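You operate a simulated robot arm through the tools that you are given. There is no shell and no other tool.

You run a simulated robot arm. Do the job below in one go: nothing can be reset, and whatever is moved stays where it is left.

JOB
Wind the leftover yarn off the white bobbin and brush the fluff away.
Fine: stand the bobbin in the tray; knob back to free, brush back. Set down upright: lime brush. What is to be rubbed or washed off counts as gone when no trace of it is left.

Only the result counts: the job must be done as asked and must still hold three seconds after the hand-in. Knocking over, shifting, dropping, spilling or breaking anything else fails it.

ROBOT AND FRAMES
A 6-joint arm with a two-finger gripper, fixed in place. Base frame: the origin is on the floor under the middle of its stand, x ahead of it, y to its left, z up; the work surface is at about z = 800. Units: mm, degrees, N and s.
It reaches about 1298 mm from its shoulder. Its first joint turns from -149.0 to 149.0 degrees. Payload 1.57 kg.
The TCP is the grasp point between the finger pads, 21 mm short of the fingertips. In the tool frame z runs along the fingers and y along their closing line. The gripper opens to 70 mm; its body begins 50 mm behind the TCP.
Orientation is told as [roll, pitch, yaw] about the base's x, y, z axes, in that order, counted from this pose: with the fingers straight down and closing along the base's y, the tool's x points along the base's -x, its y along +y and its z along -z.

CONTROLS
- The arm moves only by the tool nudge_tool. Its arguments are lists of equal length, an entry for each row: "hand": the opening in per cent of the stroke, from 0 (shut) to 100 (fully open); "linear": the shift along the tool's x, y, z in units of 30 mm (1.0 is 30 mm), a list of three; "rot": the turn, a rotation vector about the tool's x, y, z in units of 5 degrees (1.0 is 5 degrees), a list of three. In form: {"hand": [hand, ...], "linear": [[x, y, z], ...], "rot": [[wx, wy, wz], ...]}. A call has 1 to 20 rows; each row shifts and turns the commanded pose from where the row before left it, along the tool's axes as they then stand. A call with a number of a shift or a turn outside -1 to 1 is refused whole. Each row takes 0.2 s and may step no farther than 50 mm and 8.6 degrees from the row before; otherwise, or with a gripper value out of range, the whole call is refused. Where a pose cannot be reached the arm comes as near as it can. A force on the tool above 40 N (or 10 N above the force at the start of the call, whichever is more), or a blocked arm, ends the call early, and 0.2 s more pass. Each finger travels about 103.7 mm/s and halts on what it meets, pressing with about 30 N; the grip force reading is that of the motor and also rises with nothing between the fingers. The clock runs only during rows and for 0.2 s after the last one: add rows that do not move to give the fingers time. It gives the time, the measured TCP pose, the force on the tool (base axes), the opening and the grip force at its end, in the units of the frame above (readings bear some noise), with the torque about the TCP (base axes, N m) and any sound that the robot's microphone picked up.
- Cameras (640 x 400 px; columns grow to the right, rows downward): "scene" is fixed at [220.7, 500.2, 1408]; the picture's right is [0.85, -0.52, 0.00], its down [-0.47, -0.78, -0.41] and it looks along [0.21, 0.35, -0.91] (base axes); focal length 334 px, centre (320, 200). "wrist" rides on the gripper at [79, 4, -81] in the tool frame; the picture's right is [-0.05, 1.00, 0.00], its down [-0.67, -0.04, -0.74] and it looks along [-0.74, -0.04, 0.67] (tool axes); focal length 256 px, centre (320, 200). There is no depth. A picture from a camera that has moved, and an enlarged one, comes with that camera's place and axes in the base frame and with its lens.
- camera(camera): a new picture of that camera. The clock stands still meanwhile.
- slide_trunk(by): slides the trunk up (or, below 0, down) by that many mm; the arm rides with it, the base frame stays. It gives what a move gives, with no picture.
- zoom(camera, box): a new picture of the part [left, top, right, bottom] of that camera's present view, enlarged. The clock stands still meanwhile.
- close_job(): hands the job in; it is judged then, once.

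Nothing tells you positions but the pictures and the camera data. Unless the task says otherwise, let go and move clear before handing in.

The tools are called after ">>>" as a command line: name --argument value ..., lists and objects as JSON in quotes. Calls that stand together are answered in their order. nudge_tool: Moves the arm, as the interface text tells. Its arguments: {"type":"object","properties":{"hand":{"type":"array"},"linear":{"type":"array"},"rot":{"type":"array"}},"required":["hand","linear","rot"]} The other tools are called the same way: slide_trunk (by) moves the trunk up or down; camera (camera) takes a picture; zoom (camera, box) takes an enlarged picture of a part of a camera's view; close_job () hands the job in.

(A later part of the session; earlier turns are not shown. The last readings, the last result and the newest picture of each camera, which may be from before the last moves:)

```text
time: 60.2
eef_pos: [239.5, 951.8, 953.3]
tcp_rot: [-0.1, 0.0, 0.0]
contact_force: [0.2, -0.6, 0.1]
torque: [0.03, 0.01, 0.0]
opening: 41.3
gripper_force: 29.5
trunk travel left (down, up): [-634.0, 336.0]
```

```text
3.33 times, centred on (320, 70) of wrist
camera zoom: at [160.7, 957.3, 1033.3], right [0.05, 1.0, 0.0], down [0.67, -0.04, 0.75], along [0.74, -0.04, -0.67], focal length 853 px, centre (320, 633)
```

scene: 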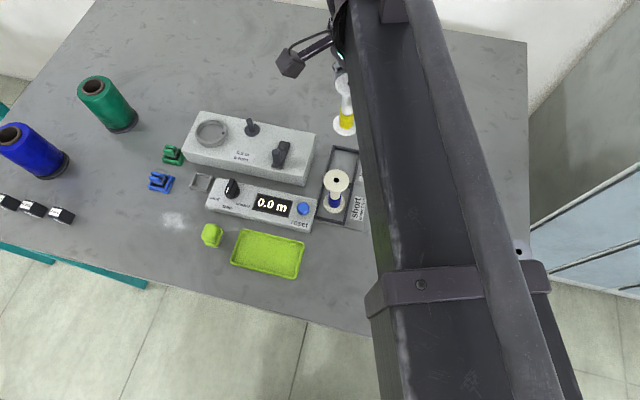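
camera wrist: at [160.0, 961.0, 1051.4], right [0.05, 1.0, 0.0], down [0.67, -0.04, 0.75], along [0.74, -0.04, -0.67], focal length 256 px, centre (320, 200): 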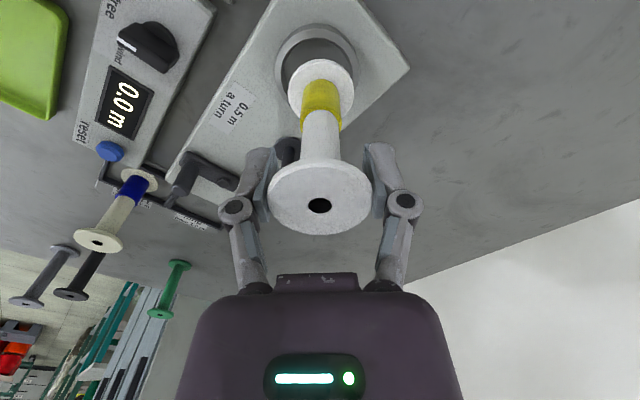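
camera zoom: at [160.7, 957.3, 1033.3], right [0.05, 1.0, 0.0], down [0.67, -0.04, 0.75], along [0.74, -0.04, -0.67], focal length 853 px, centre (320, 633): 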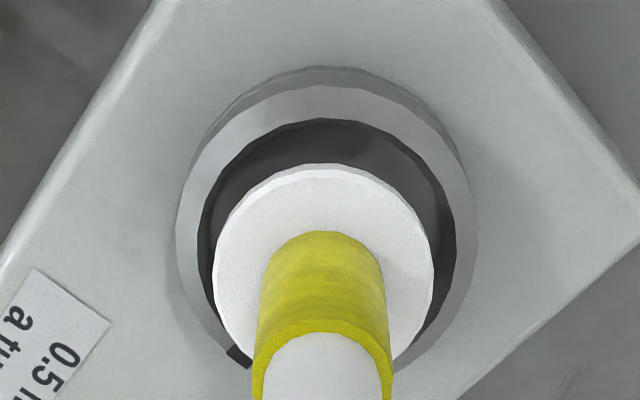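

The bobbin is centred over the cup. I'll lower it in until it touches the floor of the cup.

>>> slide_trunk --by -10

>>> slide_trunk --by -4

>>> slide_trunk --by -2

>>> zoom --camera "wrist" --box '[260, 10, 380, 130]'

```text
time: 60.8
eef_pos: [240.8, 953.1, 942.2]
tcp_rot: [0.0, 0.1, 0.0]
contact_force: [0.1, -0.6, -0.2]
torque: [0.06, -0.01, 0.02]
opening: 41.4
gripper_force: 29.6
trunk travel left (down, up): [-624.0, 346.0]
```

```text
time: 61.3
eef_pos: [241.3, 953.9, 938.3]
tcp_rot: [0.0, 0.0, 0.0]
contact_force: [0.3, 0.2, -1.2]
torque: [0.01, -0.05, 0.01]
opening: 41.3
gripper_force: 29.7
trunk travel left (down, up): [-620.0, 350.0]
```

```text
time: 61.8
eef_pos: [239.6, 952.8, 938.7]
tcp_rot: [0.2, 0.0, -0.1]
contact_force: [1.5, 2.7, 16.5]
torque: [-0.02, 0.01, 0.01]
opening: 42.0
gripper_force: 30.1
trunk travel left (down, up): [-618.0, 352.0]
```

```text
3.33 times, centred on (320, 70) of wrist
camera zoom: at [160.6, 956.5, 1018.7], right [0.05, 1.0, 0.0], down [0.67, -0.04, 0.75], along [0.74, -0.04, -0.67], focal length 853 px, centre (320, 633)
```

zoom: 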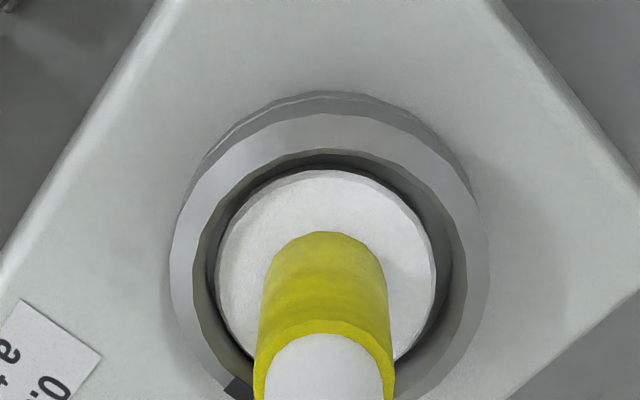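

The bobbin sits in the cup on its floor. I'll relieve the pressure, open the fingers, and retract upward.

>>> slide_trunk --by 1

>>> nudge_tool --hand '[64, 70, 80, 90, 100, 100]' --linear '[[0, 0, 0], [0, 0, 0], [0, 0, 0], [0, 0, 0], [0, 0, 0], [0, 0, 0]]' --rot '[[0, 0, 0], [0, 0, 0], [0, 0, 0], [0, 0, 0], [0, 0, 0], [0, 0, 0]]'

>>> camera --camera "wrist"

```text
time: 62.3
eef_pos: [240.1, 952.9, 938.9]
tcp_rot: [0.0, 0.1, 0.0]
contact_force: [0.4, 2.6, 10.6]
torque: [0.07, 0.0, -0.01]
opening: 41.7
gripper_force: 30.2
trunk travel left (down, up): [-619.0, 351.0]
```

```text
time: 63.7
eef_pos: [240.7, 953.3, 937.3]
tcp_rot: [0.0, 0.0, -0.1]
contact_force: [-0.4, -0.8, -0.7]
torque: [0.02, 0.03, -0.01]
opening: 70.1
gripper_force: 0.0
trunk travel left (down, up): [-619.0, 351.0]
```

```text
taken
camera wrist: at [160.7, 957.4, 1018.3], right [0.05, 1.0, 0.0], down [0.67, -0.04, 0.75], along [0.74, -0.04, -0.67], focal length 256 px, centre (320, 200)
```

wrist: 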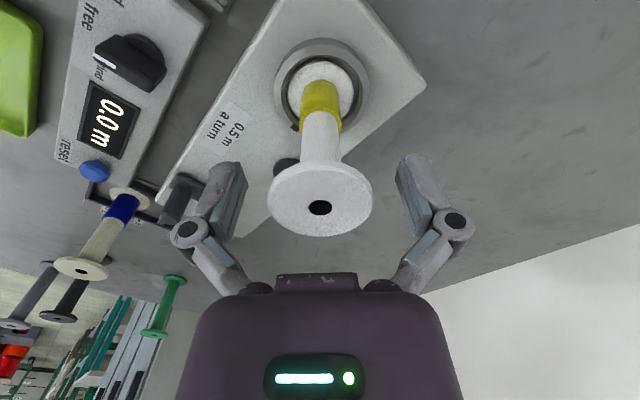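

The bobbin stands freely in the cup. I'll raise clear and go look at the knob on the counter box.

>>> slide_trunk --by 75

>>> nudge_tool --hand '[100, 100, 100, 100, 100, 100]' --linear '[[0.12, -0.92, 0], [0.12, -0.92, 0], [0.12, -0.92, 0], [0.12, -0.92, 0], [0.12, -0.92, 0], [0, 0, 0]]' --rot '[[0, 0, 0], [0, 0, 0], [0, 0, 0], [0, 0, 0], [0, 0, 0], [0, 0, 0]]'

>>> camera --camera "wrist"

>>> camera --camera "scene"

>>> zoom --camera "wrist" --box '[240, 0, 400, 120]'

```text
time: 64.8
eef_pos: [240.5, 954.2, 1012.9]
tcp_rot: [0.0, -0.1, 0.0]
contact_force: [0.0, -0.2, -0.5]
torque: [0.02, 0.04, 0.02]
opening: 70.1
gripper_force: 0.1
trunk travel left (down, up): [-694.0, 276.0]
```

```text
time: 66.2
eef_pos: [222.5, 816.2, 1012.7]
tcp_rot: [0.0, 0.1, -0.1]
contact_force: [0.3, 0.3, -0.4]
torque: [0.02, 0.0, 0.02]
opening: 70.1
gripper_force: 0.0
trunk travel left (down, up): [-694.0, 276.0]
```

```text
taken
camera wrist: at [142.4, 819.9, 1093.2], right [0.05, 1.0, 0.0], down [0.67, -0.04, 0.75], along [0.74, -0.04, -0.67], focal length 256 px, centre (320, 200)
```

wrist: 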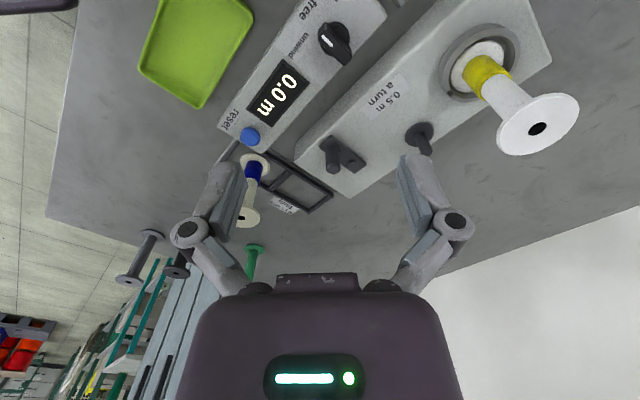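

```text
taken
```

scene: 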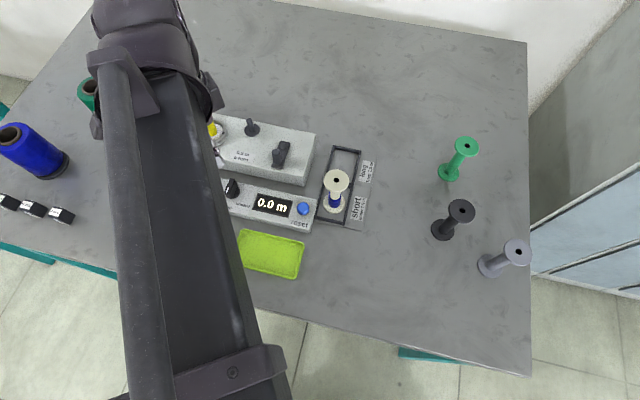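

```text
3.33 times, centred on (320, 60) of wrist
camera zoom: at [142.4, 819.9, 1093.2], right [0.05, 1.0, 0.0], down [0.67, -0.04, 0.75], along [0.74, -0.04, -0.67], focal length 853 px, centre (320, 667)
```

zoom: 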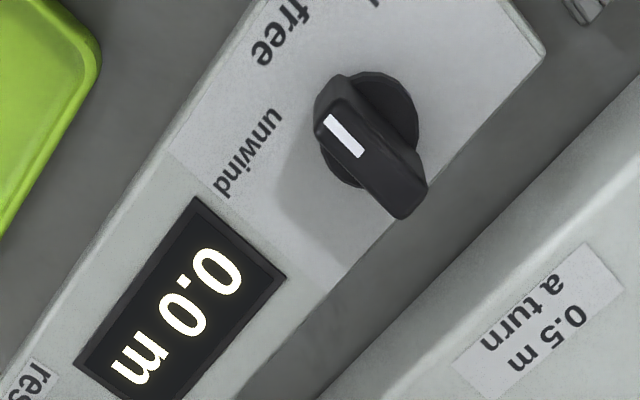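

The knob is near (222, 830); its bar and white line point at "free" (direction about 226°), and "unwind" is roughly 45° counter-clockwise from there. I'll move above it and yaw the gripper 46° so the fingers straddle the bar.

>>> nudge_tool --hand '[100, 100, 100, 100, 100, 100, 100, 100, 100, 100, 100, 100]' --linear '[[0, 0.45, 0], [0, 0, 0], [0, 0, 0], [0, 0, 0], [0, 0, 0], [0, 0, 0], [0, 0, 0], [0, 0, 0], [0, 0, 0], [0, 0, 0], [0, 0, 0], [0, 0, 0]]' --rot '[[0, 0, 0], [0, 0, -1], [0, 0, -1], [0, 0, -1], [0, 0, -1], [0, 0, -1], [0, 0, -1], [0, 0, -1], [0, 0, -1], [0, 0, -1], [0, 0, -0.2], [0, 0, 0]]'

>>> camera --camera "wrist"

>>> camera --camera "scene"

```text
time: 68.8
eef_pos: [223.0, 829.5, 1012.5]
tcp_rot: [-0.1, -0.1, 46.1]
contact_force: [0.1, -0.2, -0.4]
torque: [0.0, -0.02, 0.01]
opening: 69.8
gripper_force: 0.0
trunk travel left (down, up): [-694.0, 276.0]
```

```text
taken
camera wrist: at [164.1, 774.6, 1093.3], right [-0.68, 0.73, 0.0], down [0.49, 0.46, 0.74], along [0.55, 0.51, -0.67], focal length 256 px, centre (320, 200)
```

wrist: 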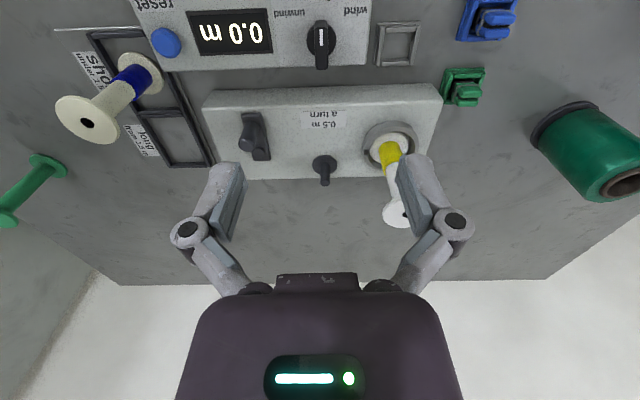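

```text
taken
```

scene: 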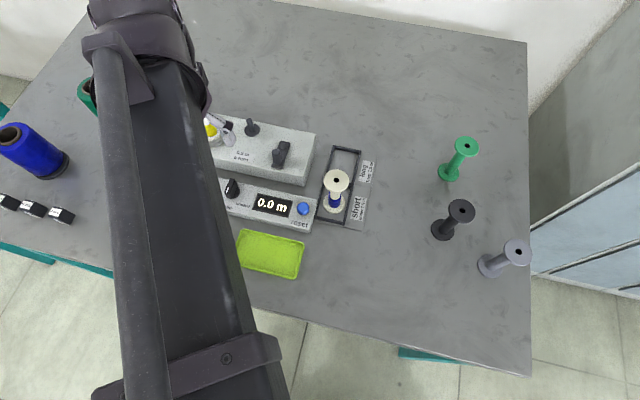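

The view is now squared up with the machine, and the knob bar is in line with the gripper's x axis. I'll zoom in on the knob.

>>> zoom --camera "wrist" --box '[270, 0, 370, 80]'

>>> zoom --camera "wrist" --box '[220, 80, 460, 240]'

```text
5.00 times, centred on (320, 40) of wrist
camera zoom: at [164.1, 774.6, 1093.3], right [-0.68, 0.73, 0.0], down [0.49, 0.46, 0.74], along [0.55, 0.51, -0.67], focal length 1280 px, centre (320, 1000)
```

zoom: 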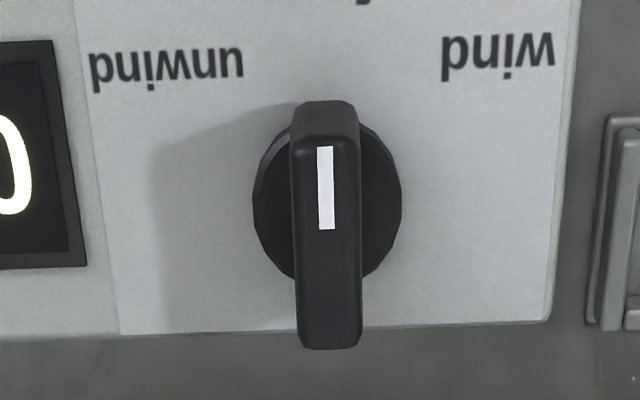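

```text
2.50 times, centred on (340, 160) of wrist
camera zoom: at [164.1, 774.6, 1093.3], right [-0.68, 0.73, 0.0], down [0.49, 0.46, 0.74], along [0.55, 0.51, -0.67], focal length 640 px, centre (270, 300)
```

zoom: 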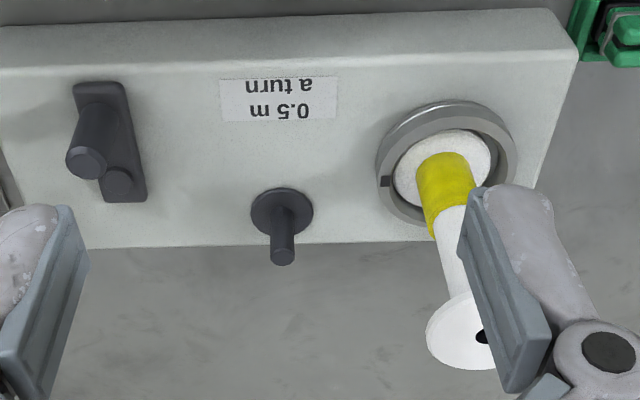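

The knob bar is 12–13 mm wide, 34 mm long and tops out near z=841, about 1.1 mm to tool +y. I'll correct, pre-close to about 31 mm and descend part-way.

>>> nudge_tool --hand '[45, 45, 45, 45]' --linear '[[0.02, 0.037, 0], [0, 0, 0], [0, 0, 0], [0, 0, 0]]' --rot '[[0, 0, 0], [0, 0, 0], [0, 0, 0], [0, 0, 0]]'

>>> slide_trunk --by -130

>>> camera --camera "wrist"

>>> zoom --camera "wrist" --box '[240, 80, 400, 200]'

>>> camera --camera "scene"

```text
time: 69.8
eef_pos: [221.3, 829.0, 1012.3]
tcp_rot: [0.0, 0.0, 46.0]
contact_force: [-0.2, 0.5, -0.2]
torque: [0.02, 0.04, 0.02]
opening: 31.3
gripper_force: 0.0
trunk travel left (down, up): [-694.0, 276.0]
```

```text
time: 71.4
eef_pos: [222.4, 829.4, 882.2]
tcp_rot: [0.0, 0.0, 46.0]
contact_force: [-1.2, 0.1, -0.6]
torque: [-0.04, -0.02, 0.0]
opening: 31.5
gripper_force: 0.0
trunk travel left (down, up): [-564.0, 406.0]
```

```text
taken
camera wrist: at [162.8, 774.9, 963.4], right [-0.68, 0.73, 0.0], down [0.49, 0.45, 0.74], along [0.55, 0.51, -0.67], focal length 256 px, centre (320, 200)
```

wrist: 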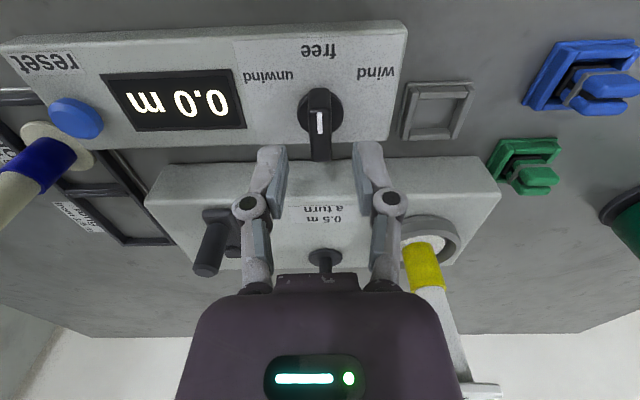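

```text
3.33 times, centred on (320, 140) of wrist
camera zoom: at [162.8, 774.9, 963.4], right [-0.68, 0.73, 0.0], down [0.49, 0.45, 0.74], along [0.55, 0.51, -0.67], focal length 853 px, centre (320, 400)
```

zoom: 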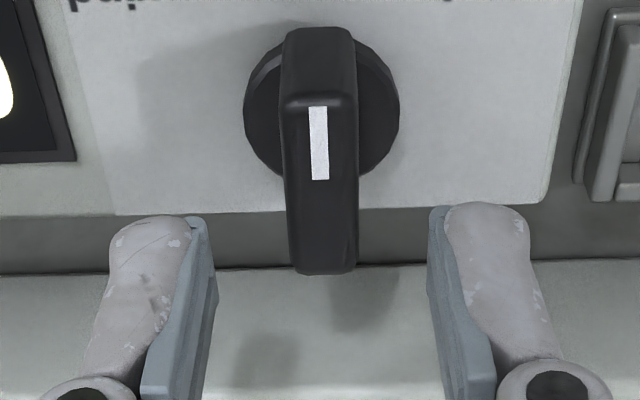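

```text
taken
```

scene: 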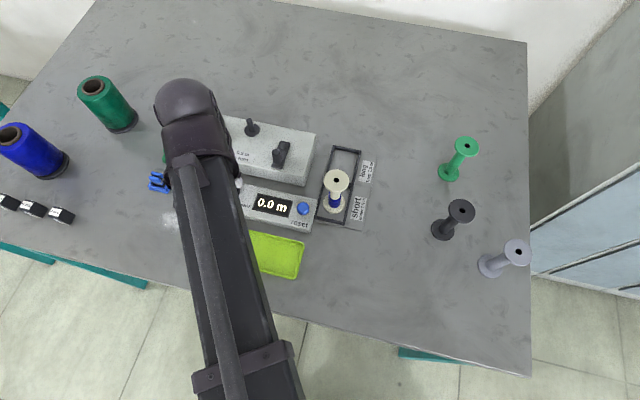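

The bar sits centrally between the fingers. I'll descend the last 34 mm and grip it.

>>> slide_trunk --by -34

>>> nudge_tool --hand '[30, 20, 10, 10, 10]' --linear '[[0, 0, 0], [0, 0, 0], [0, 0, 0], [0, 0, 0], [0, 0, 0]]' --rot '[[0, 0, 0], [0, 0, 0], [0, 0, 0], [0, 0, 0], [0, 0, 0]]'

>>> camera --camera "wrist"

```text
time: 72.2
eef_pos: [221.8, 828.3, 848.8]
tcp_rot: [0.0, 0.0, 46.0]
contact_force: [0.1, 0.0, 0.7]
torque: [-0.01, -0.02, -0.01]
opening: 31.8
gripper_force: 0.0
trunk travel left (down, up): [-530.0, 440.0]
```

```text
time: 73.4
eef_pos: [220.9, 828.5, 848.3]
tcp_rot: [0.0, 0.1, 46.1]
contact_force: [-0.4, 1.1, 0.9]
torque: [-0.08, 0.16, -0.05]
opening: 12.2
gripper_force: 32.2
trunk travel left (down, up): [-530.0, 440.0]
```

```text
taken
camera wrist: at [162.7, 775.1, 929.3], right [-0.68, 0.73, 0.0], down [0.49, 0.45, 0.74], along [0.55, 0.51, -0.67], focal length 256 px, centre (320, 200)
```

wrist: 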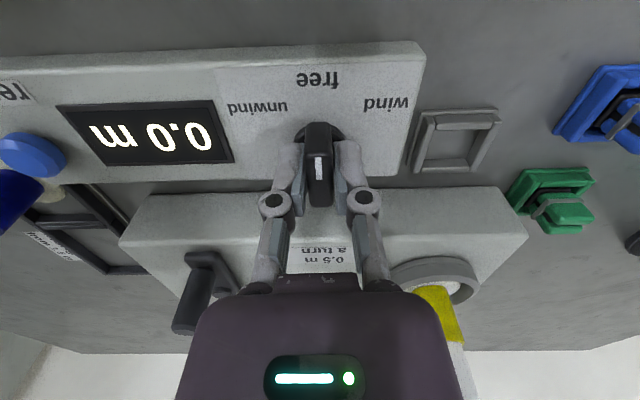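

The bar is gripped. I'll turn it counter-clockwise towards "unwind", first about 45°, then check.

>>> nudge_tool --hand '[10, 10, 10, 10, 10, 10, 10, 10, 10, 10]' --linear '[[0, 0, 0], [0, 0, 0], [0, 0, 0], [0, 0, 0], [0, 0, 0], [0, 0, 0], [0, 0, 0], [0, 0, 0], [0, 0, 0], [0, 0, 0]]' --rot '[[0, 0, -1], [0, 0, -1], [0, 0, -1], [0, 0, -1], [0, 0, -1], [0, 0, -1], [0, 0, -1], [0, 0, -1], [0, 0, -1], [0, 0, 0]]'

>>> camera --camera "wrist"

```text
time: 75.6
eef_pos: [221.4, 828.8, 847.6]
tcp_rot: [-0.1, 0.1, 91.0]
contact_force: [1.4, 3.4, 2.6]
torque: [0.09, -0.01, -0.57]
opening: 12.0
gripper_force: 32.1
trunk travel left (down, up): [-530.0, 440.0]
```

```text
taken
camera wrist: at [218.0, 749.8, 929.3], right [-1.0, 0.04, 0.0], down [0.02, 0.67, 0.75], along [0.03, 0.74, -0.67], focal length 256 px, centre (320, 200)
```

wrist: 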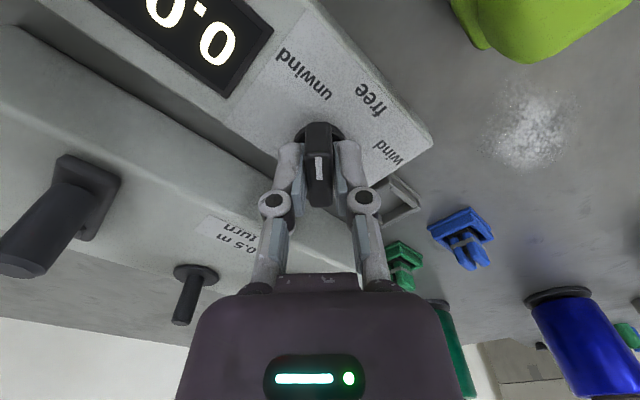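

>>> nudge_tool --hand '[10, 10, 10, 10]' --linear '[[0, 0, 0], [0, 0, 0], [0, 0, 0], [0, 0, 0]]' --rot '[[0, 0, -0.9], [0, 0, -0.9], [0, 0, 0], [0, 0, 0]]'

>>> camera --camera "wrist"

```text
time: 76.6
eef_pos: [221.3, 828.6, 847.9]
tcp_rot: [0.0, 0.1, 100.0]
contact_force: [-0.9, -4.0, -2.0]
torque: [-0.14, -0.01, -0.62]
opening: 14.6
gripper_force: 32.5
trunk travel left (down, up): [-530.0, 440.0]
```

```text
taken
camera wrist: at [230.5, 749.8, 929.4], right [-0.99, -0.12, 0.0], down [-0.08, 0.66, 0.74], along [-0.09, 0.74, -0.67], focal length 256 px, centre (320, 200)
```

wrist: 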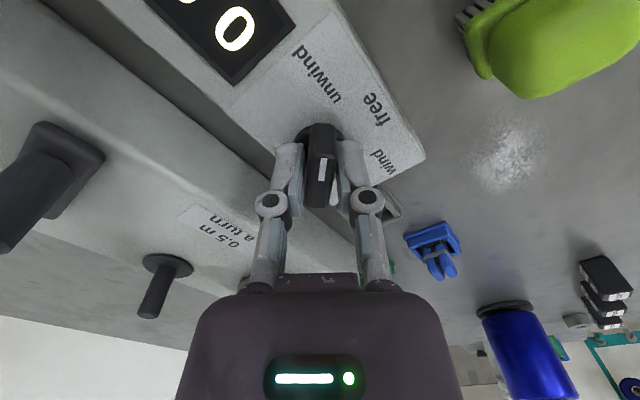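

The fingers were twisted open slightly, so the knob reached its stop at about 45°. I'll turn back those 9°, then release and see whether it stays.

>>> nudge_tool --hand '[10, 10, 10, 10]' --linear '[[0, 0, 0], [0, 0, 0], [0, 0, 0], [0, 0, 0]]' --rot '[[0, 0, 0.9], [0, 0, 0.9], [0, 0, 0], [0, 0, 0]]'

>>> nudge_tool --hand '[25, 45, 45, 45]' --linear '[[0, 0, 0], [0, 0, 0], [0, 0, 0], [0, 0, 0]]' --rot '[[0, 0, 0], [0, 0, 0], [0, 0, 0], [0, 0, 0]]'

>>> camera --camera "wrist"

>>> zoom --camera "wrist" --box '[250, 30, 410, 220]'

```text
time: 77.6
eef_pos: [220.0, 829.6, 849.0]
tcp_rot: [0.0, 0.1, 91.0]
contact_force: [-1.3, -1.0, -0.6]
torque: [-0.22, 0.01, -0.44]
opening: 12.0
gripper_force: 31.8
trunk travel left (down, up): [-530.0, 440.0]
```

```text
time: 78.6
eef_pos: [220.9, 829.6, 849.0]
tcp_rot: [0.1, 0.0, 90.9]
contact_force: [-1.3, -0.4, 1.8]
torque: [0.0, 0.02, 0.0]
opening: 31.6
gripper_force: 0.1
trunk travel left (down, up): [-530.0, 440.0]
```

```text
taken
camera wrist: at [218.0, 749.9, 929.3], right [-1.0, 0.04, 0.0], down [0.02, 0.67, 0.74], along [0.03, 0.74, -0.67], focal length 256 px, centre (320, 200)
```

wrist: 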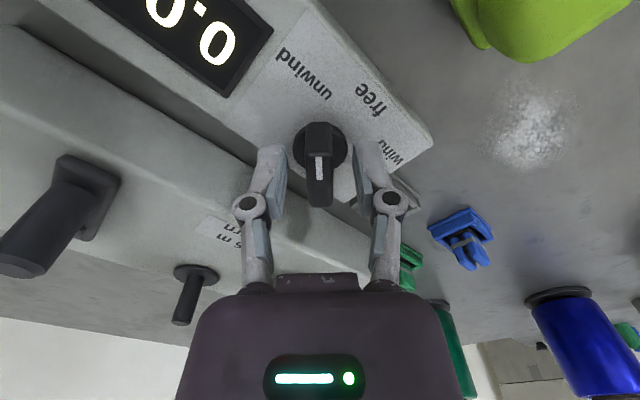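

```text
2.11 times, centred on (330, 125) of wrist
camera zoom: at [218.0, 749.9, 929.3], right [-1.0, 0.04, 0.0], down [0.02, 0.67, 0.74], along [0.03, 0.74, -0.67], focal length 539 px, centre (299, 358)
```

zoom: 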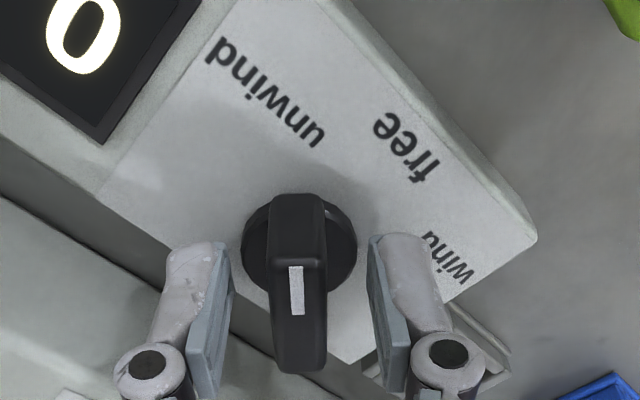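

The knob stays at "unwind". I'll raise, square the yaw to 90°, and move above the crank handle.

>>> slide_trunk --by 110

>>> nudge_tool --hand '[60, 60, 60, 60, 60, 60]' --linear '[[0, 0, 0], [0.05, -0.84, 0], [0.05, -0.84, 0], [0.05, -0.84, 0], [0.05, -0.84, 0], [0, 0, 0]]' --rot '[[0, 0, 0.2], [0, 0, 0], [0, 0, 0], [0, 0, 0], [0, 0, 0], [0, 0, 0]]'

>>> camera --camera "wrist"

>>> zoom --camera "wrist" --box '[250, 40, 390, 160]'

>>> camera --camera "scene"

```text
time: 80.0
eef_pos: [221.4, 830.2, 957.7]
tcp_rot: [0.0, 0.1, 91.1]
contact_force: [0.7, 0.4, 0.6]
torque: [-0.04, 0.02, -0.01]
opening: 31.6
gripper_force: 0.1
trunk travel left (down, up): [-640.0, 330.0]
```

```text
time: 81.4
eef_pos: [322.1, 822.9, 958.5]
tcp_rot: [0.0, 0.0, 90.0]
contact_force: [-0.4, -0.1, -0.3]
torque: [0.0, 0.01, -0.01]
opening: 42.0
gripper_force: 0.1
trunk travel left (down, up): [-640.0, 330.0]
```

```text
taken
camera wrist: at [318.4, 743.8, 1039.3], right [-1.0, 0.05, 0.0], down [0.04, 0.67, 0.74], along [0.04, 0.74, -0.67], focal length 256 px, centre (320, 200)
```

wrist: 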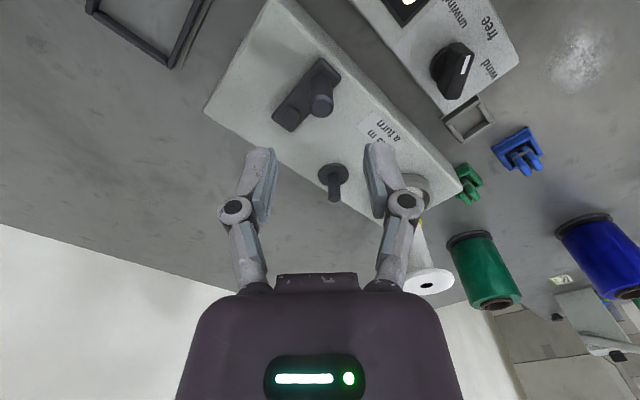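

```text
3.33 times, centred on (320, 100) of wrist
camera zoom: at [318.4, 743.8, 1039.3], right [-1.0, 0.05, 0.0], down [0.04, 0.67, 0.74], along [0.04, 0.74, -0.67], focal length 853 px, centre (320, 533)
```

zoom: 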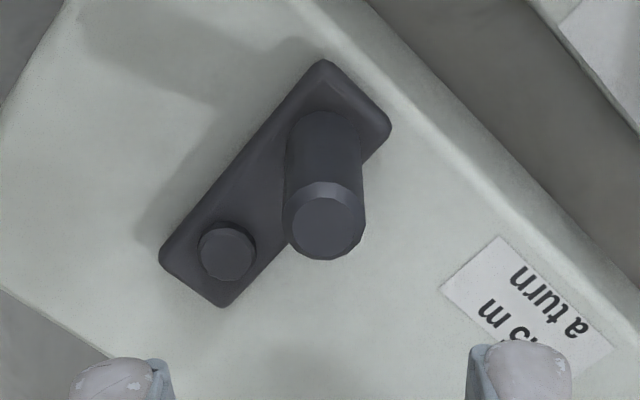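

```text
taken
```

scene: 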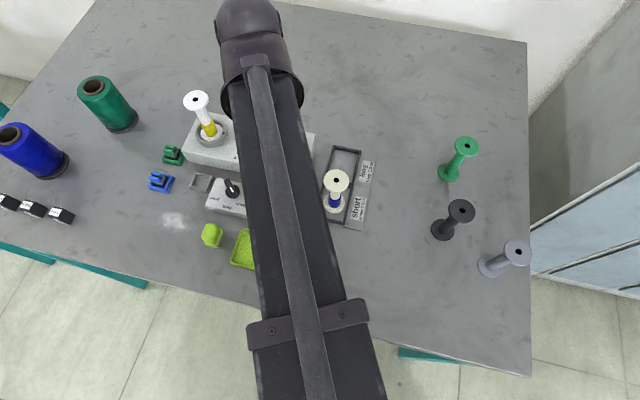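

The handle top is about 1 mm to tool +y and 1.6 mm forward. I'll adjust, lower around the handle and close.

>>> nudge_tool --hand '[60, 60]' --linear '[[-0.04, 0.03, 0], [0, 0, 0]]' --rot '[[0, 0, 0], [0, 0, 0]]'

>>> slide_trunk --by -77

>>> camera --camera "wrist"

```text
time: 82.0
eef_pos: [322.4, 823.0, 958.5]
tcp_rot: [0.1, 0.0, 90.1]
contact_force: [-0.5, 1.1, -0.9]
torque: [-0.01, -0.05, 0.03]
opening: 41.9
gripper_force: 0.0
trunk travel left (down, up): [-640.0, 330.0]
```

```text
time: 83.2
eef_pos: [321.3, 824.9, 881.6]
tcp_rot: [0.0, -0.1, 90.0]
contact_force: [0.0, -0.5, -0.2]
torque: [0.01, 0.01, 0.01]
opening: 42.0
gripper_force: 0.0
trunk travel left (down, up): [-563.0, 407.0]
```

```text
taken
camera wrist: at [316.8, 744.8, 962.4], right [-1.0, 0.05, 0.0], down [0.04, 0.67, 0.74], along [0.04, 0.74, -0.67], focal length 256 px, centre (320, 200)
```

wrist: 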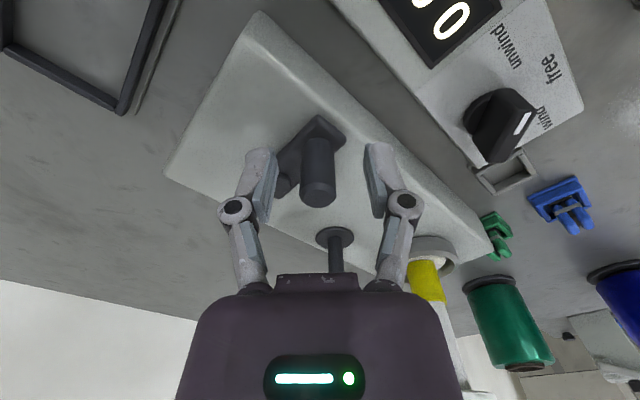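

The handle is between the fingers. I'll close on it and turn the first 60° clockwise as a test.

>>> nudge_tool --hand '[40, 25, 15, 15, 15]' --linear '[[0, 0, 0], [0, 0, 0], [0, 0, 0], [0, 0, 0], [0, 0, 0]]' --rot '[[0, 0, 0], [0, 0, 0], [0, 0, 0], [0, 0, 0], [0, 0, 0]]'

>>> nudge_tool --hand '[15, 15, 15, 15]' --linear '[[-0.333, 0.2162, 0], [-0.3869, 0.0893, 0], [-0.3941, -0.0484, 0], [0, 0, 0]]' --rot '[[0, 0, 0], [0, 0, 0], [0, 0, 0], [0, 0, 0]]'

>>> camera --camera "wrist"

>>> camera --camera "scene"

```text
time: 84.3
eef_pos: [321.9, 825.4, 880.8]
tcp_rot: [0.0, 0.0, 90.1]
contact_force: [1.1, 1.8, 0.6]
torque: [0.03, -0.05, 0.0]
opening: 15.1
gripper_force: 31.8
trunk travel left (down, up): [-563.0, 407.0]
```

```text
time: 85.3
eef_pos: [313.6, 857.2, 882.0]
tcp_rot: [0.0, 0.0, 90.0]
contact_force: [0.8, 1.1, 0.7]
torque: [-0.14, 0.02, 0.0]
opening: 15.1
gripper_force: 31.8
trunk travel left (down, up): [-563.0, 407.0]
```

```text
taken
camera wrist: at [309.2, 778.3, 962.3], right [-1.0, 0.05, 0.0], down [0.04, 0.67, 0.74], along [0.04, 0.74, -0.67], focal length 256 px, centre (320, 200)
```

wrist: 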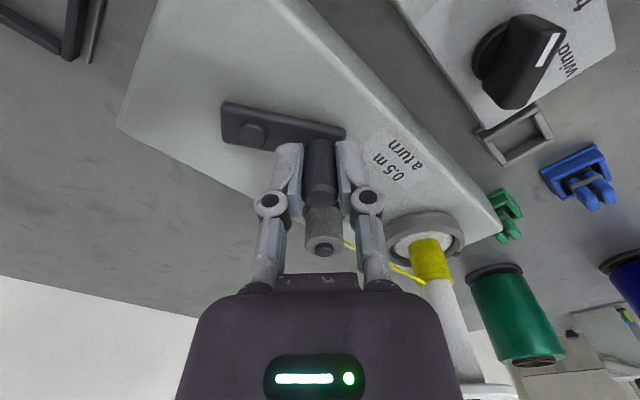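

```text
taken
```

scene: 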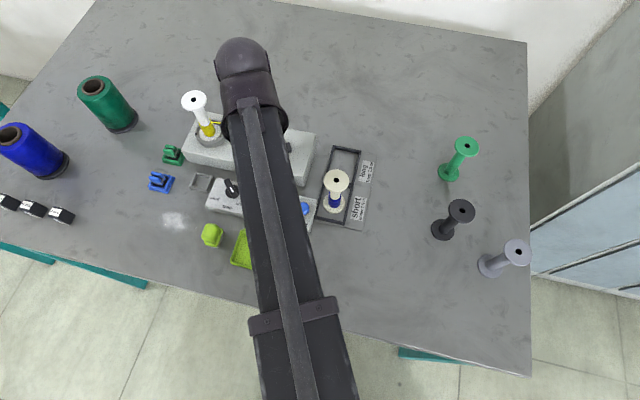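

It works: a yellow strand now runs from the bobbin to the post, so the cup is the right seat. I'll continue clockwise to finish the first turn and read the counter.

>>> nudge_tool --hand '[15, 15, 15, 15, 15, 15, 15, 15, 15, 15, 15, 15, 15, 15, 15, 15]' --linear '[[-0.3537, -0.1803, 0], [-0.2708, -0.2904, 0], [-0.1551, -0.3654, 0], [-0.0207, -0.3966, 0], [0.116, -0.3797, 0], [0.239, -0.3172, 0], [0.333, -0.2162, 0], [0.3869, -0.0893, 0], [0.3941, 0.0484, 0], [0.3537, 0.1803, 0], [0.2708, 0.2904, 0], [0.1551, 0.3654, 0], [0.0207, 0.3966, 0], [-0.116, 0.3797, 0], [-0.239, 0.3172, 0], [0, 0, 0]]' --rot '[[0, 0, 0], [0, 0, 0], [0, 0, 0], [0, 0, 0], [0, 0, 0], [0, 0, 0], [0, 0, 0], [0, 0, 0], [0, 0, 0], [0, 0, 0], [0, 0, 0], [0, 0, 0], [0, 0, 0], [0, 0, 0], [0, 0, 0], [0, 0, 0]]'

>>> camera --camera "wrist"

>>> camera --camera "scene"

```text
time: 88.8
eef_pos: [321.5, 824.4, 881.7]
tcp_rot: [0.0, 0.1, 90.0]
contact_force: [2.3, 1.9, 2.3]
torque: [-0.06, -0.05, -0.02]
opening: 15.2
gripper_force: 32.3
trunk travel left (down, up): [-563.0, 407.0]
```

```text
taken
camera wrist: at [316.9, 745.0, 962.3], right [-1.0, 0.05, 0.0], down [0.04, 0.67, 0.74], along [0.04, 0.74, -0.67], focal length 256 px, centre (320, 200)
```

wrist: 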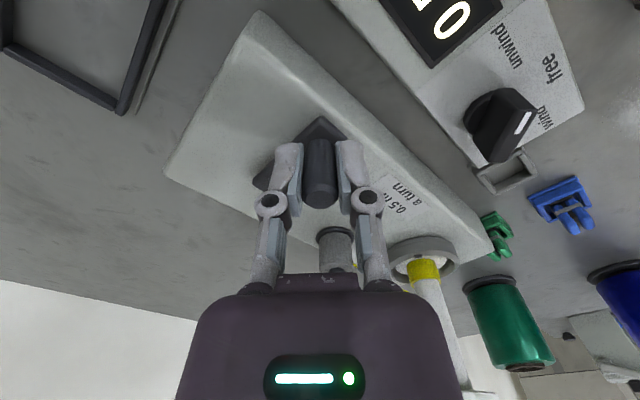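

```text
taken
```

scene: 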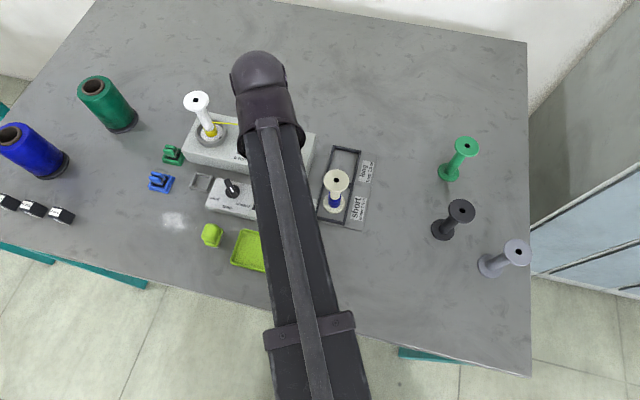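

One turn is done. I'll zoom to see the counter and the remaining yarn.

>>> zoom --camera "wrist" --box '[370, 0, 510, 80]'

>>> zoom --camera "wrist" --box '[300, 210, 480, 310]'

>>> zoom --camera "scene" --box '[170, 80, 260, 150]'

```text
4.57 times, centred on (440, 40) of wrist
camera zoom: at [316.9, 745.0, 962.3], right [-1.0, 0.05, 0.0], down [0.04, 0.67, 0.74], along [0.04, 0.74, -0.67], focal length 1170 px, centre (-229, 931)
```

zoom: 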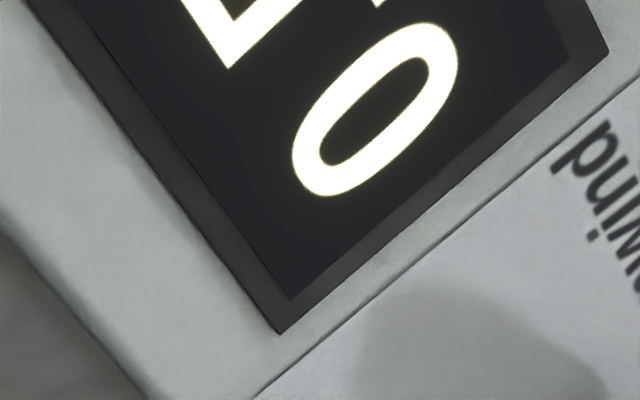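

```text
3.56 times, centred on (390, 260) of wrist
camera zoom: at [316.9, 745.0, 962.3], right [-1.0, 0.05, 0.0], down [0.04, 0.67, 0.74], along [0.04, 0.74, -0.67], focal length 910 px, centre (71, -13)
```

zoom: 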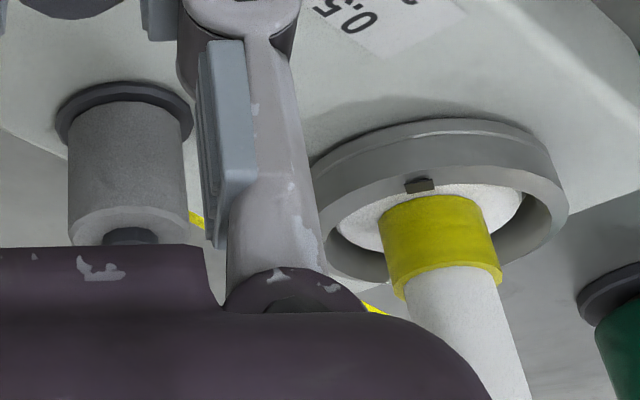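

```text
5.71 times, centred on (215, 115) of scene
camera zoom: at [220.7, 500.2, 1408.0], right [0.85, -0.52, 0.0], down [-0.47, -0.78, -0.41], along [0.21, 0.35, -0.91], focal length 1909 px, centre (920, 686)
```

zoom: 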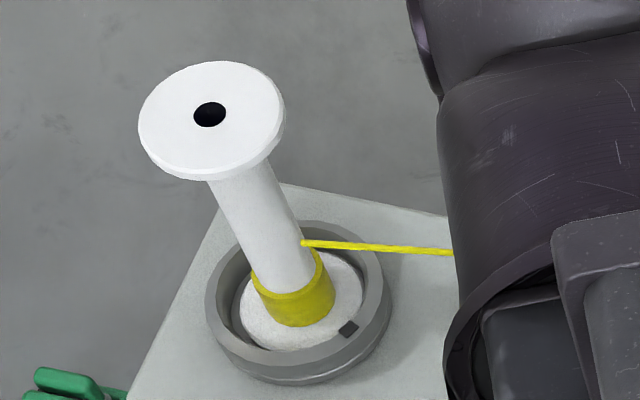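

The yarn is coming off. I'll do another full turn and check the bobbin again.

>>> nudge_tool --hand '[15, 15, 15, 15, 15, 15, 15, 15, 15, 15, 15, 15, 15, 15, 15, 15, 15, 15, 15]' --linear '[[-0.333, 0.2162, 0], [-0.3869, 0.0893, 0], [-0.3941, -0.0484, 0], [-0.3537, -0.1803, 0], [-0.2708, -0.2904, 0], [-0.1551, -0.3654, 0], [-0.0207, -0.3966, 0], [0.116, -0.3797, 0], [0.239, -0.3172, 0], [0.333, -0.2162, 0], [0.3869, -0.0893, 0], [0.3941, 0.0484, 0], [0.3537, 0.1803, 0], [0.2708, 0.2904, 0], [0.1551, 0.3654, 0], [0.0207, 0.3966, 0], [-0.116, 0.3797, 0], [-0.239, 0.3172, 0], [0, 0, 0]]' --rot '[[0, 0, 0], [0, 0, 0], [0, 0, 0], [0, 0, 0], [0, 0, 0], [0, 0, 0], [0, 0, 0], [0, 0, 0], [0, 0, 0], [0, 0, 0], [0, 0, 0], [0, 0, 0], [0, 0, 0], [0, 0, 0], [0, 0, 0], [0, 0, 0], [0, 0, 0], [0, 0, 0], [0, 0, 0]]'

>>> zoom --camera "scene" --box '[170, 80, 260, 150]'

>>> zoom --camera "wrist" --box '[250, 100, 480, 310]'

```text
time: 92.8
eef_pos: [320.8, 823.9, 881.1]
tcp_rot: [0.0, 0.0, 89.9]
contact_force: [1.4, 1.6, 1.3]
torque: [-0.42, -0.01, 0.02]
opening: 15.1
gripper_force: 31.8
trunk travel left (down, up): [-563.0, 407.0]
```

```text
5.71 times, centred on (215, 115) of scene
camera zoom: at [220.7, 500.2, 1408.0], right [0.85, -0.52, 0.0], down [-0.47, -0.78, -0.41], along [0.21, 0.35, -0.91], focal length 1909 px, centre (920, 686)
```

zoom: 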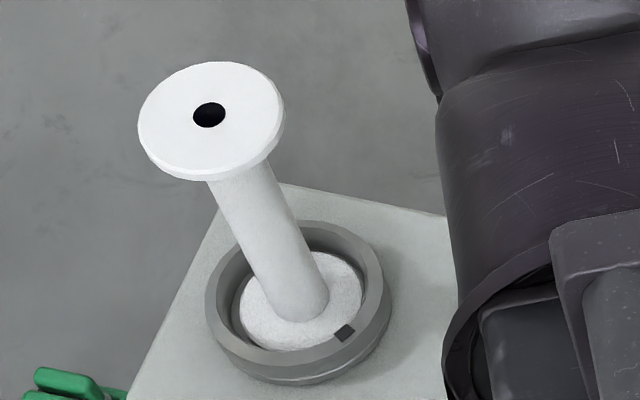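

```text
1.90 times, centred on (365, 205) of wrist
camera zoom: at [316.7, 745.2, 962.3], right [-1.0, 0.05, 0.0], down [0.04, 0.67, 0.74], along [0.04, 0.74, -0.67], focal length 488 px, centre (234, 190)
```

zoom: 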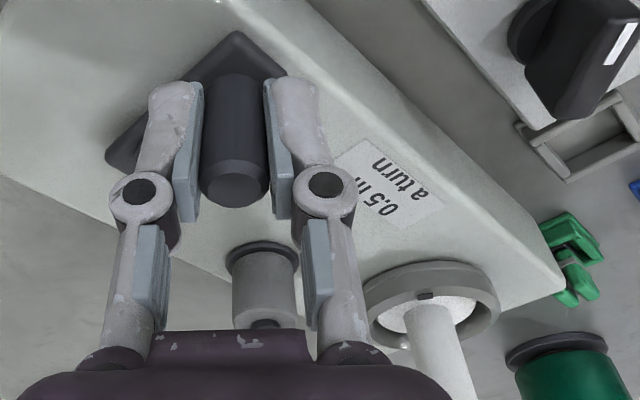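

The bobbin is bare after two turns and the crank is back at its starting angle. I'll release the handle, raise and inspect the result and the display.

>>> nudge_tool --hand '[30, 50, 60, 60]' --linear '[[0, 0, 0], [0, 0, 0], [0, 0, 0], [0, 0, 0]]' --rot '[[0, 0, 0], [0, 0, 0], [0, 0, 0], [0, 0, 0]]'

>>> slide_trunk --by 110

>>> camera --camera "wrist"

>>> zoom --camera "wrist" --box '[280, 0, 520, 150]'

>>> zoom --camera "scene" --box '[150, 80, 260, 250]'

```text
time: 93.8
eef_pos: [321.4, 824.6, 881.5]
tcp_rot: [0.0, 0.0, 90.1]
contact_force: [0.2, -0.1, -0.8]
torque: [0.02, 0.05, 0.01]
opening: 42.1
gripper_force: 0.1
trunk travel left (down, up): [-563.0, 407.0]
```

```text
time: 95.2
eef_pos: [321.9, 823.3, 990.9]
tcp_rot: [0.0, 0.0, 90.0]
contact_force: [-0.7, 0.0, -0.2]
torque: [0.0, -0.01, 0.0]
opening: 42.0
gripper_force: 0.0
trunk travel left (down, up): [-673.0, 297.0]
```

```text
taken
camera wrist: at [316.6, 745.1, 1072.2], right [-1.0, 0.05, 0.0], down [0.04, 0.67, 0.74], along [0.04, 0.74, -0.67], focal length 256 px, centre (320, 200)
```

wrist: 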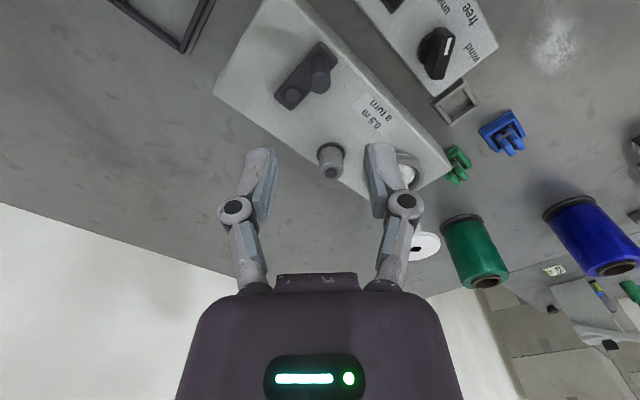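

```text
2.67 times, centred on (400, 75) of wrist
camera zoom: at [316.6, 745.1, 1072.2], right [-1.0, 0.05, 0.0], down [0.04, 0.67, 0.74], along [0.04, 0.74, -0.67], focal length 683 px, centre (107, 533)
```

zoom: 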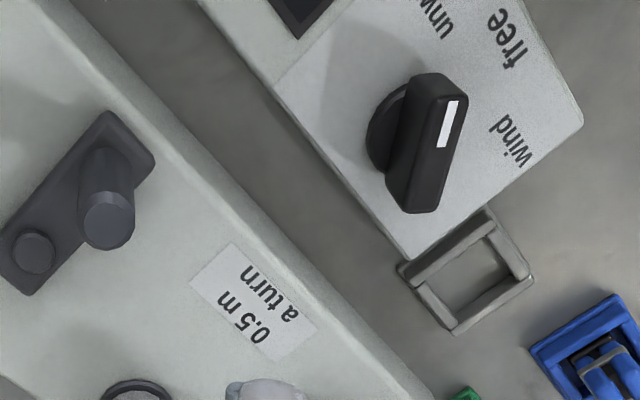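

```text
2.35 times, centred on (205, 165) of scene
camera zoom: at [220.7, 500.2, 1408.0], right [0.85, -0.52, 0.0], down [-0.47, -0.78, -0.41], along [0.21, 0.35, -0.91], focal length 786 px, centre (591, 282)
```

zoom: 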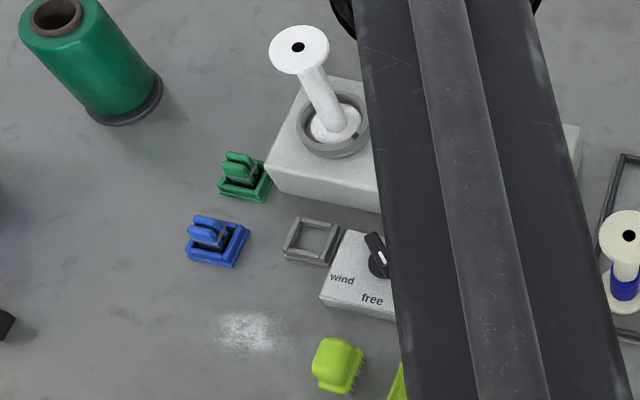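

The bobbin is fully bare and the knob is still at "unwind". I'll now go over the cup to fetch the bobbin.

>>> slide_trunk --by 20

>>> nudge_tool --hand '[100, 100, 100, 100, 100, 100]' --linear '[[-0.868, 0.534, 0], [-0.868, 0.534, 0], [-0.868, 0.534, 0], [-0.868, 0.534, 0], [-0.868, 0.534, 0], [0, 0, 0]]' --rot '[[0, 0, 0], [0, 0, 0], [0, 0, 0], [0, 0, 0], [0, 0, 0], [0, 0, 0]]'

>>> camera --camera "wrist"

>>> zoom --camera "wrist" --box '[250, 40, 390, 160]'

>>> camera --camera "scene"

```text
time: 95.8
eef_pos: [320.6, 824.3, 1011.1]
tcp_rot: [0.0, 0.0, 89.9]
contact_force: [-0.3, 0.6, 0.0]
torque: [0.03, -0.03, 0.0]
opening: 42.0
gripper_force: 0.0
trunk travel left (down, up): [-693.0, 277.0]
```

```text
time: 97.2
eef_pos: [239.8, 954.3, 1011.2]
tcp_rot: [0.0, -0.1, 89.9]
contact_force: [-0.1, -0.6, 0.2]
torque: [0.01, 0.0, 0.02]
opening: 69.8
gripper_force: 0.0
trunk travel left (down, up): [-693.0, 277.0]
```

```text
taken
camera wrist: at [235.7, 875.0, 1092.3], right [-1.0, 0.05, 0.0], down [0.04, 0.67, 0.74], along [0.04, 0.74, -0.67], focal length 256 px, centre (320, 200)
```

wrist: 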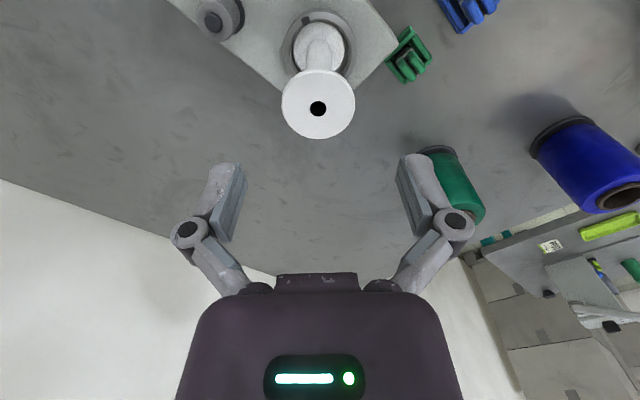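

```text
3.33 times, centred on (320, 100) of wrist
camera zoom: at [235.7, 875.0, 1092.3], right [-1.0, 0.05, 0.0], down [0.04, 0.67, 0.74], along [0.04, 0.74, -0.67], focal length 853 px, centre (320, 533)
```

zoom: 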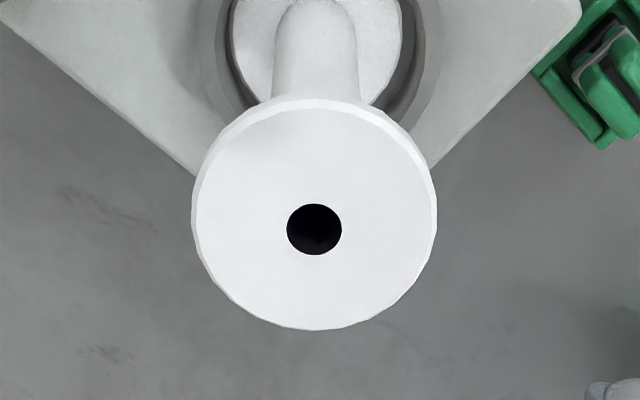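

```text
taken
```

scene: 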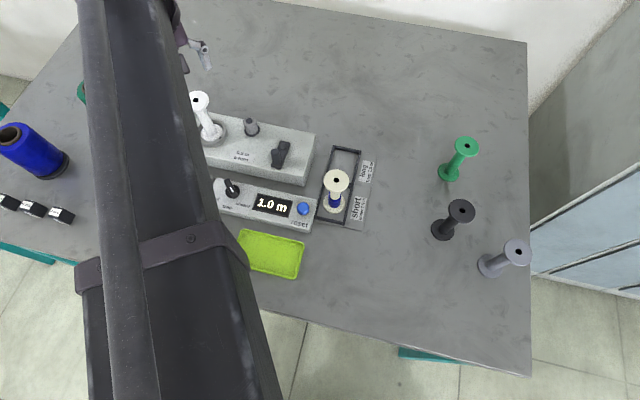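

The display reads 1.0 m. The bobbin is 1–2 mm off the gripper axis, so I'll correct, lower to the top flange and grip.

>>> nudge_tool --hand '[100, 100]' --linear '[[0.067, -0.033, 0], [0, 0, 0]]' --rot '[[0, 0, 0], [0, 0, 0]]'

>>> slide_trunk --by -65

>>> nudge_tool --hand '[80, 66, 55, 50, 50, 50]' --linear '[[0, 0, 0], [0, 0, 0], [0, 0, 0], [0, 0, 0], [0, 0, 0], [0, 0, 0]]' --rot '[[0, 0, 0], [0, 0, 0], [0, 0, 0], [0, 0, 0], [0, 0, 0], [0, 0, 0]]'

>>> camera --camera "wrist"

```text
time: 97.8
eef_pos: [241.5, 952.6, 1010.8]
tcp_rot: [-0.1, -0.1, 90.0]
contact_force: [-0.2, -0.3, -1.0]
torque: [0.02, 0.01, -0.03]
opening: 69.9
gripper_force: 0.0
trunk travel left (down, up): [-693.0, 277.0]
```

```text
time: 98.9
eef_pos: [241.6, 953.0, 944.7]
tcp_rot: [-0.1, 0.1, 90.0]
contact_force: [-0.6, -0.2, -0.4]
torque: [-0.02, 0.0, -0.01]
opening: 69.9
gripper_force: 0.1
trunk travel left (down, up): [-628.0, 342.0]
```

```text
time: 100.3
eef_pos: [240.7, 952.2, 946.8]
tcp_rot: [0.0, 0.0, 90.0]
contact_force: [-1.0, 2.1, 3.0]
torque: [0.04, 0.01, 0.02]
opening: 42.0
gripper_force: 30.1
trunk travel left (down, up): [-628.0, 342.0]
```

```text
taken
camera wrist: at [236.8, 872.8, 1027.4], right [-1.0, 0.05, 0.0], down [0.04, 0.67, 0.74], along [0.04, 0.74, -0.67], focal length 256 px, centre (320, 200)
```

wrist: 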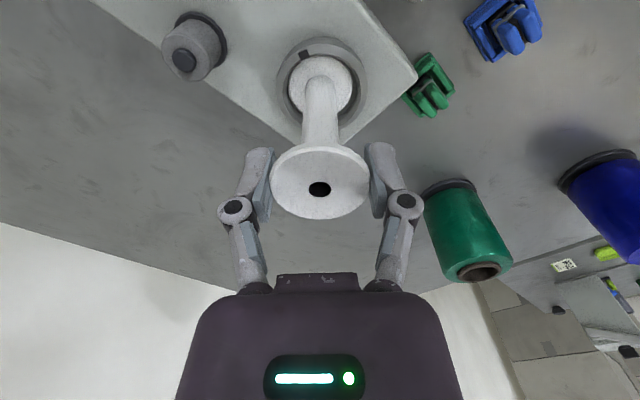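

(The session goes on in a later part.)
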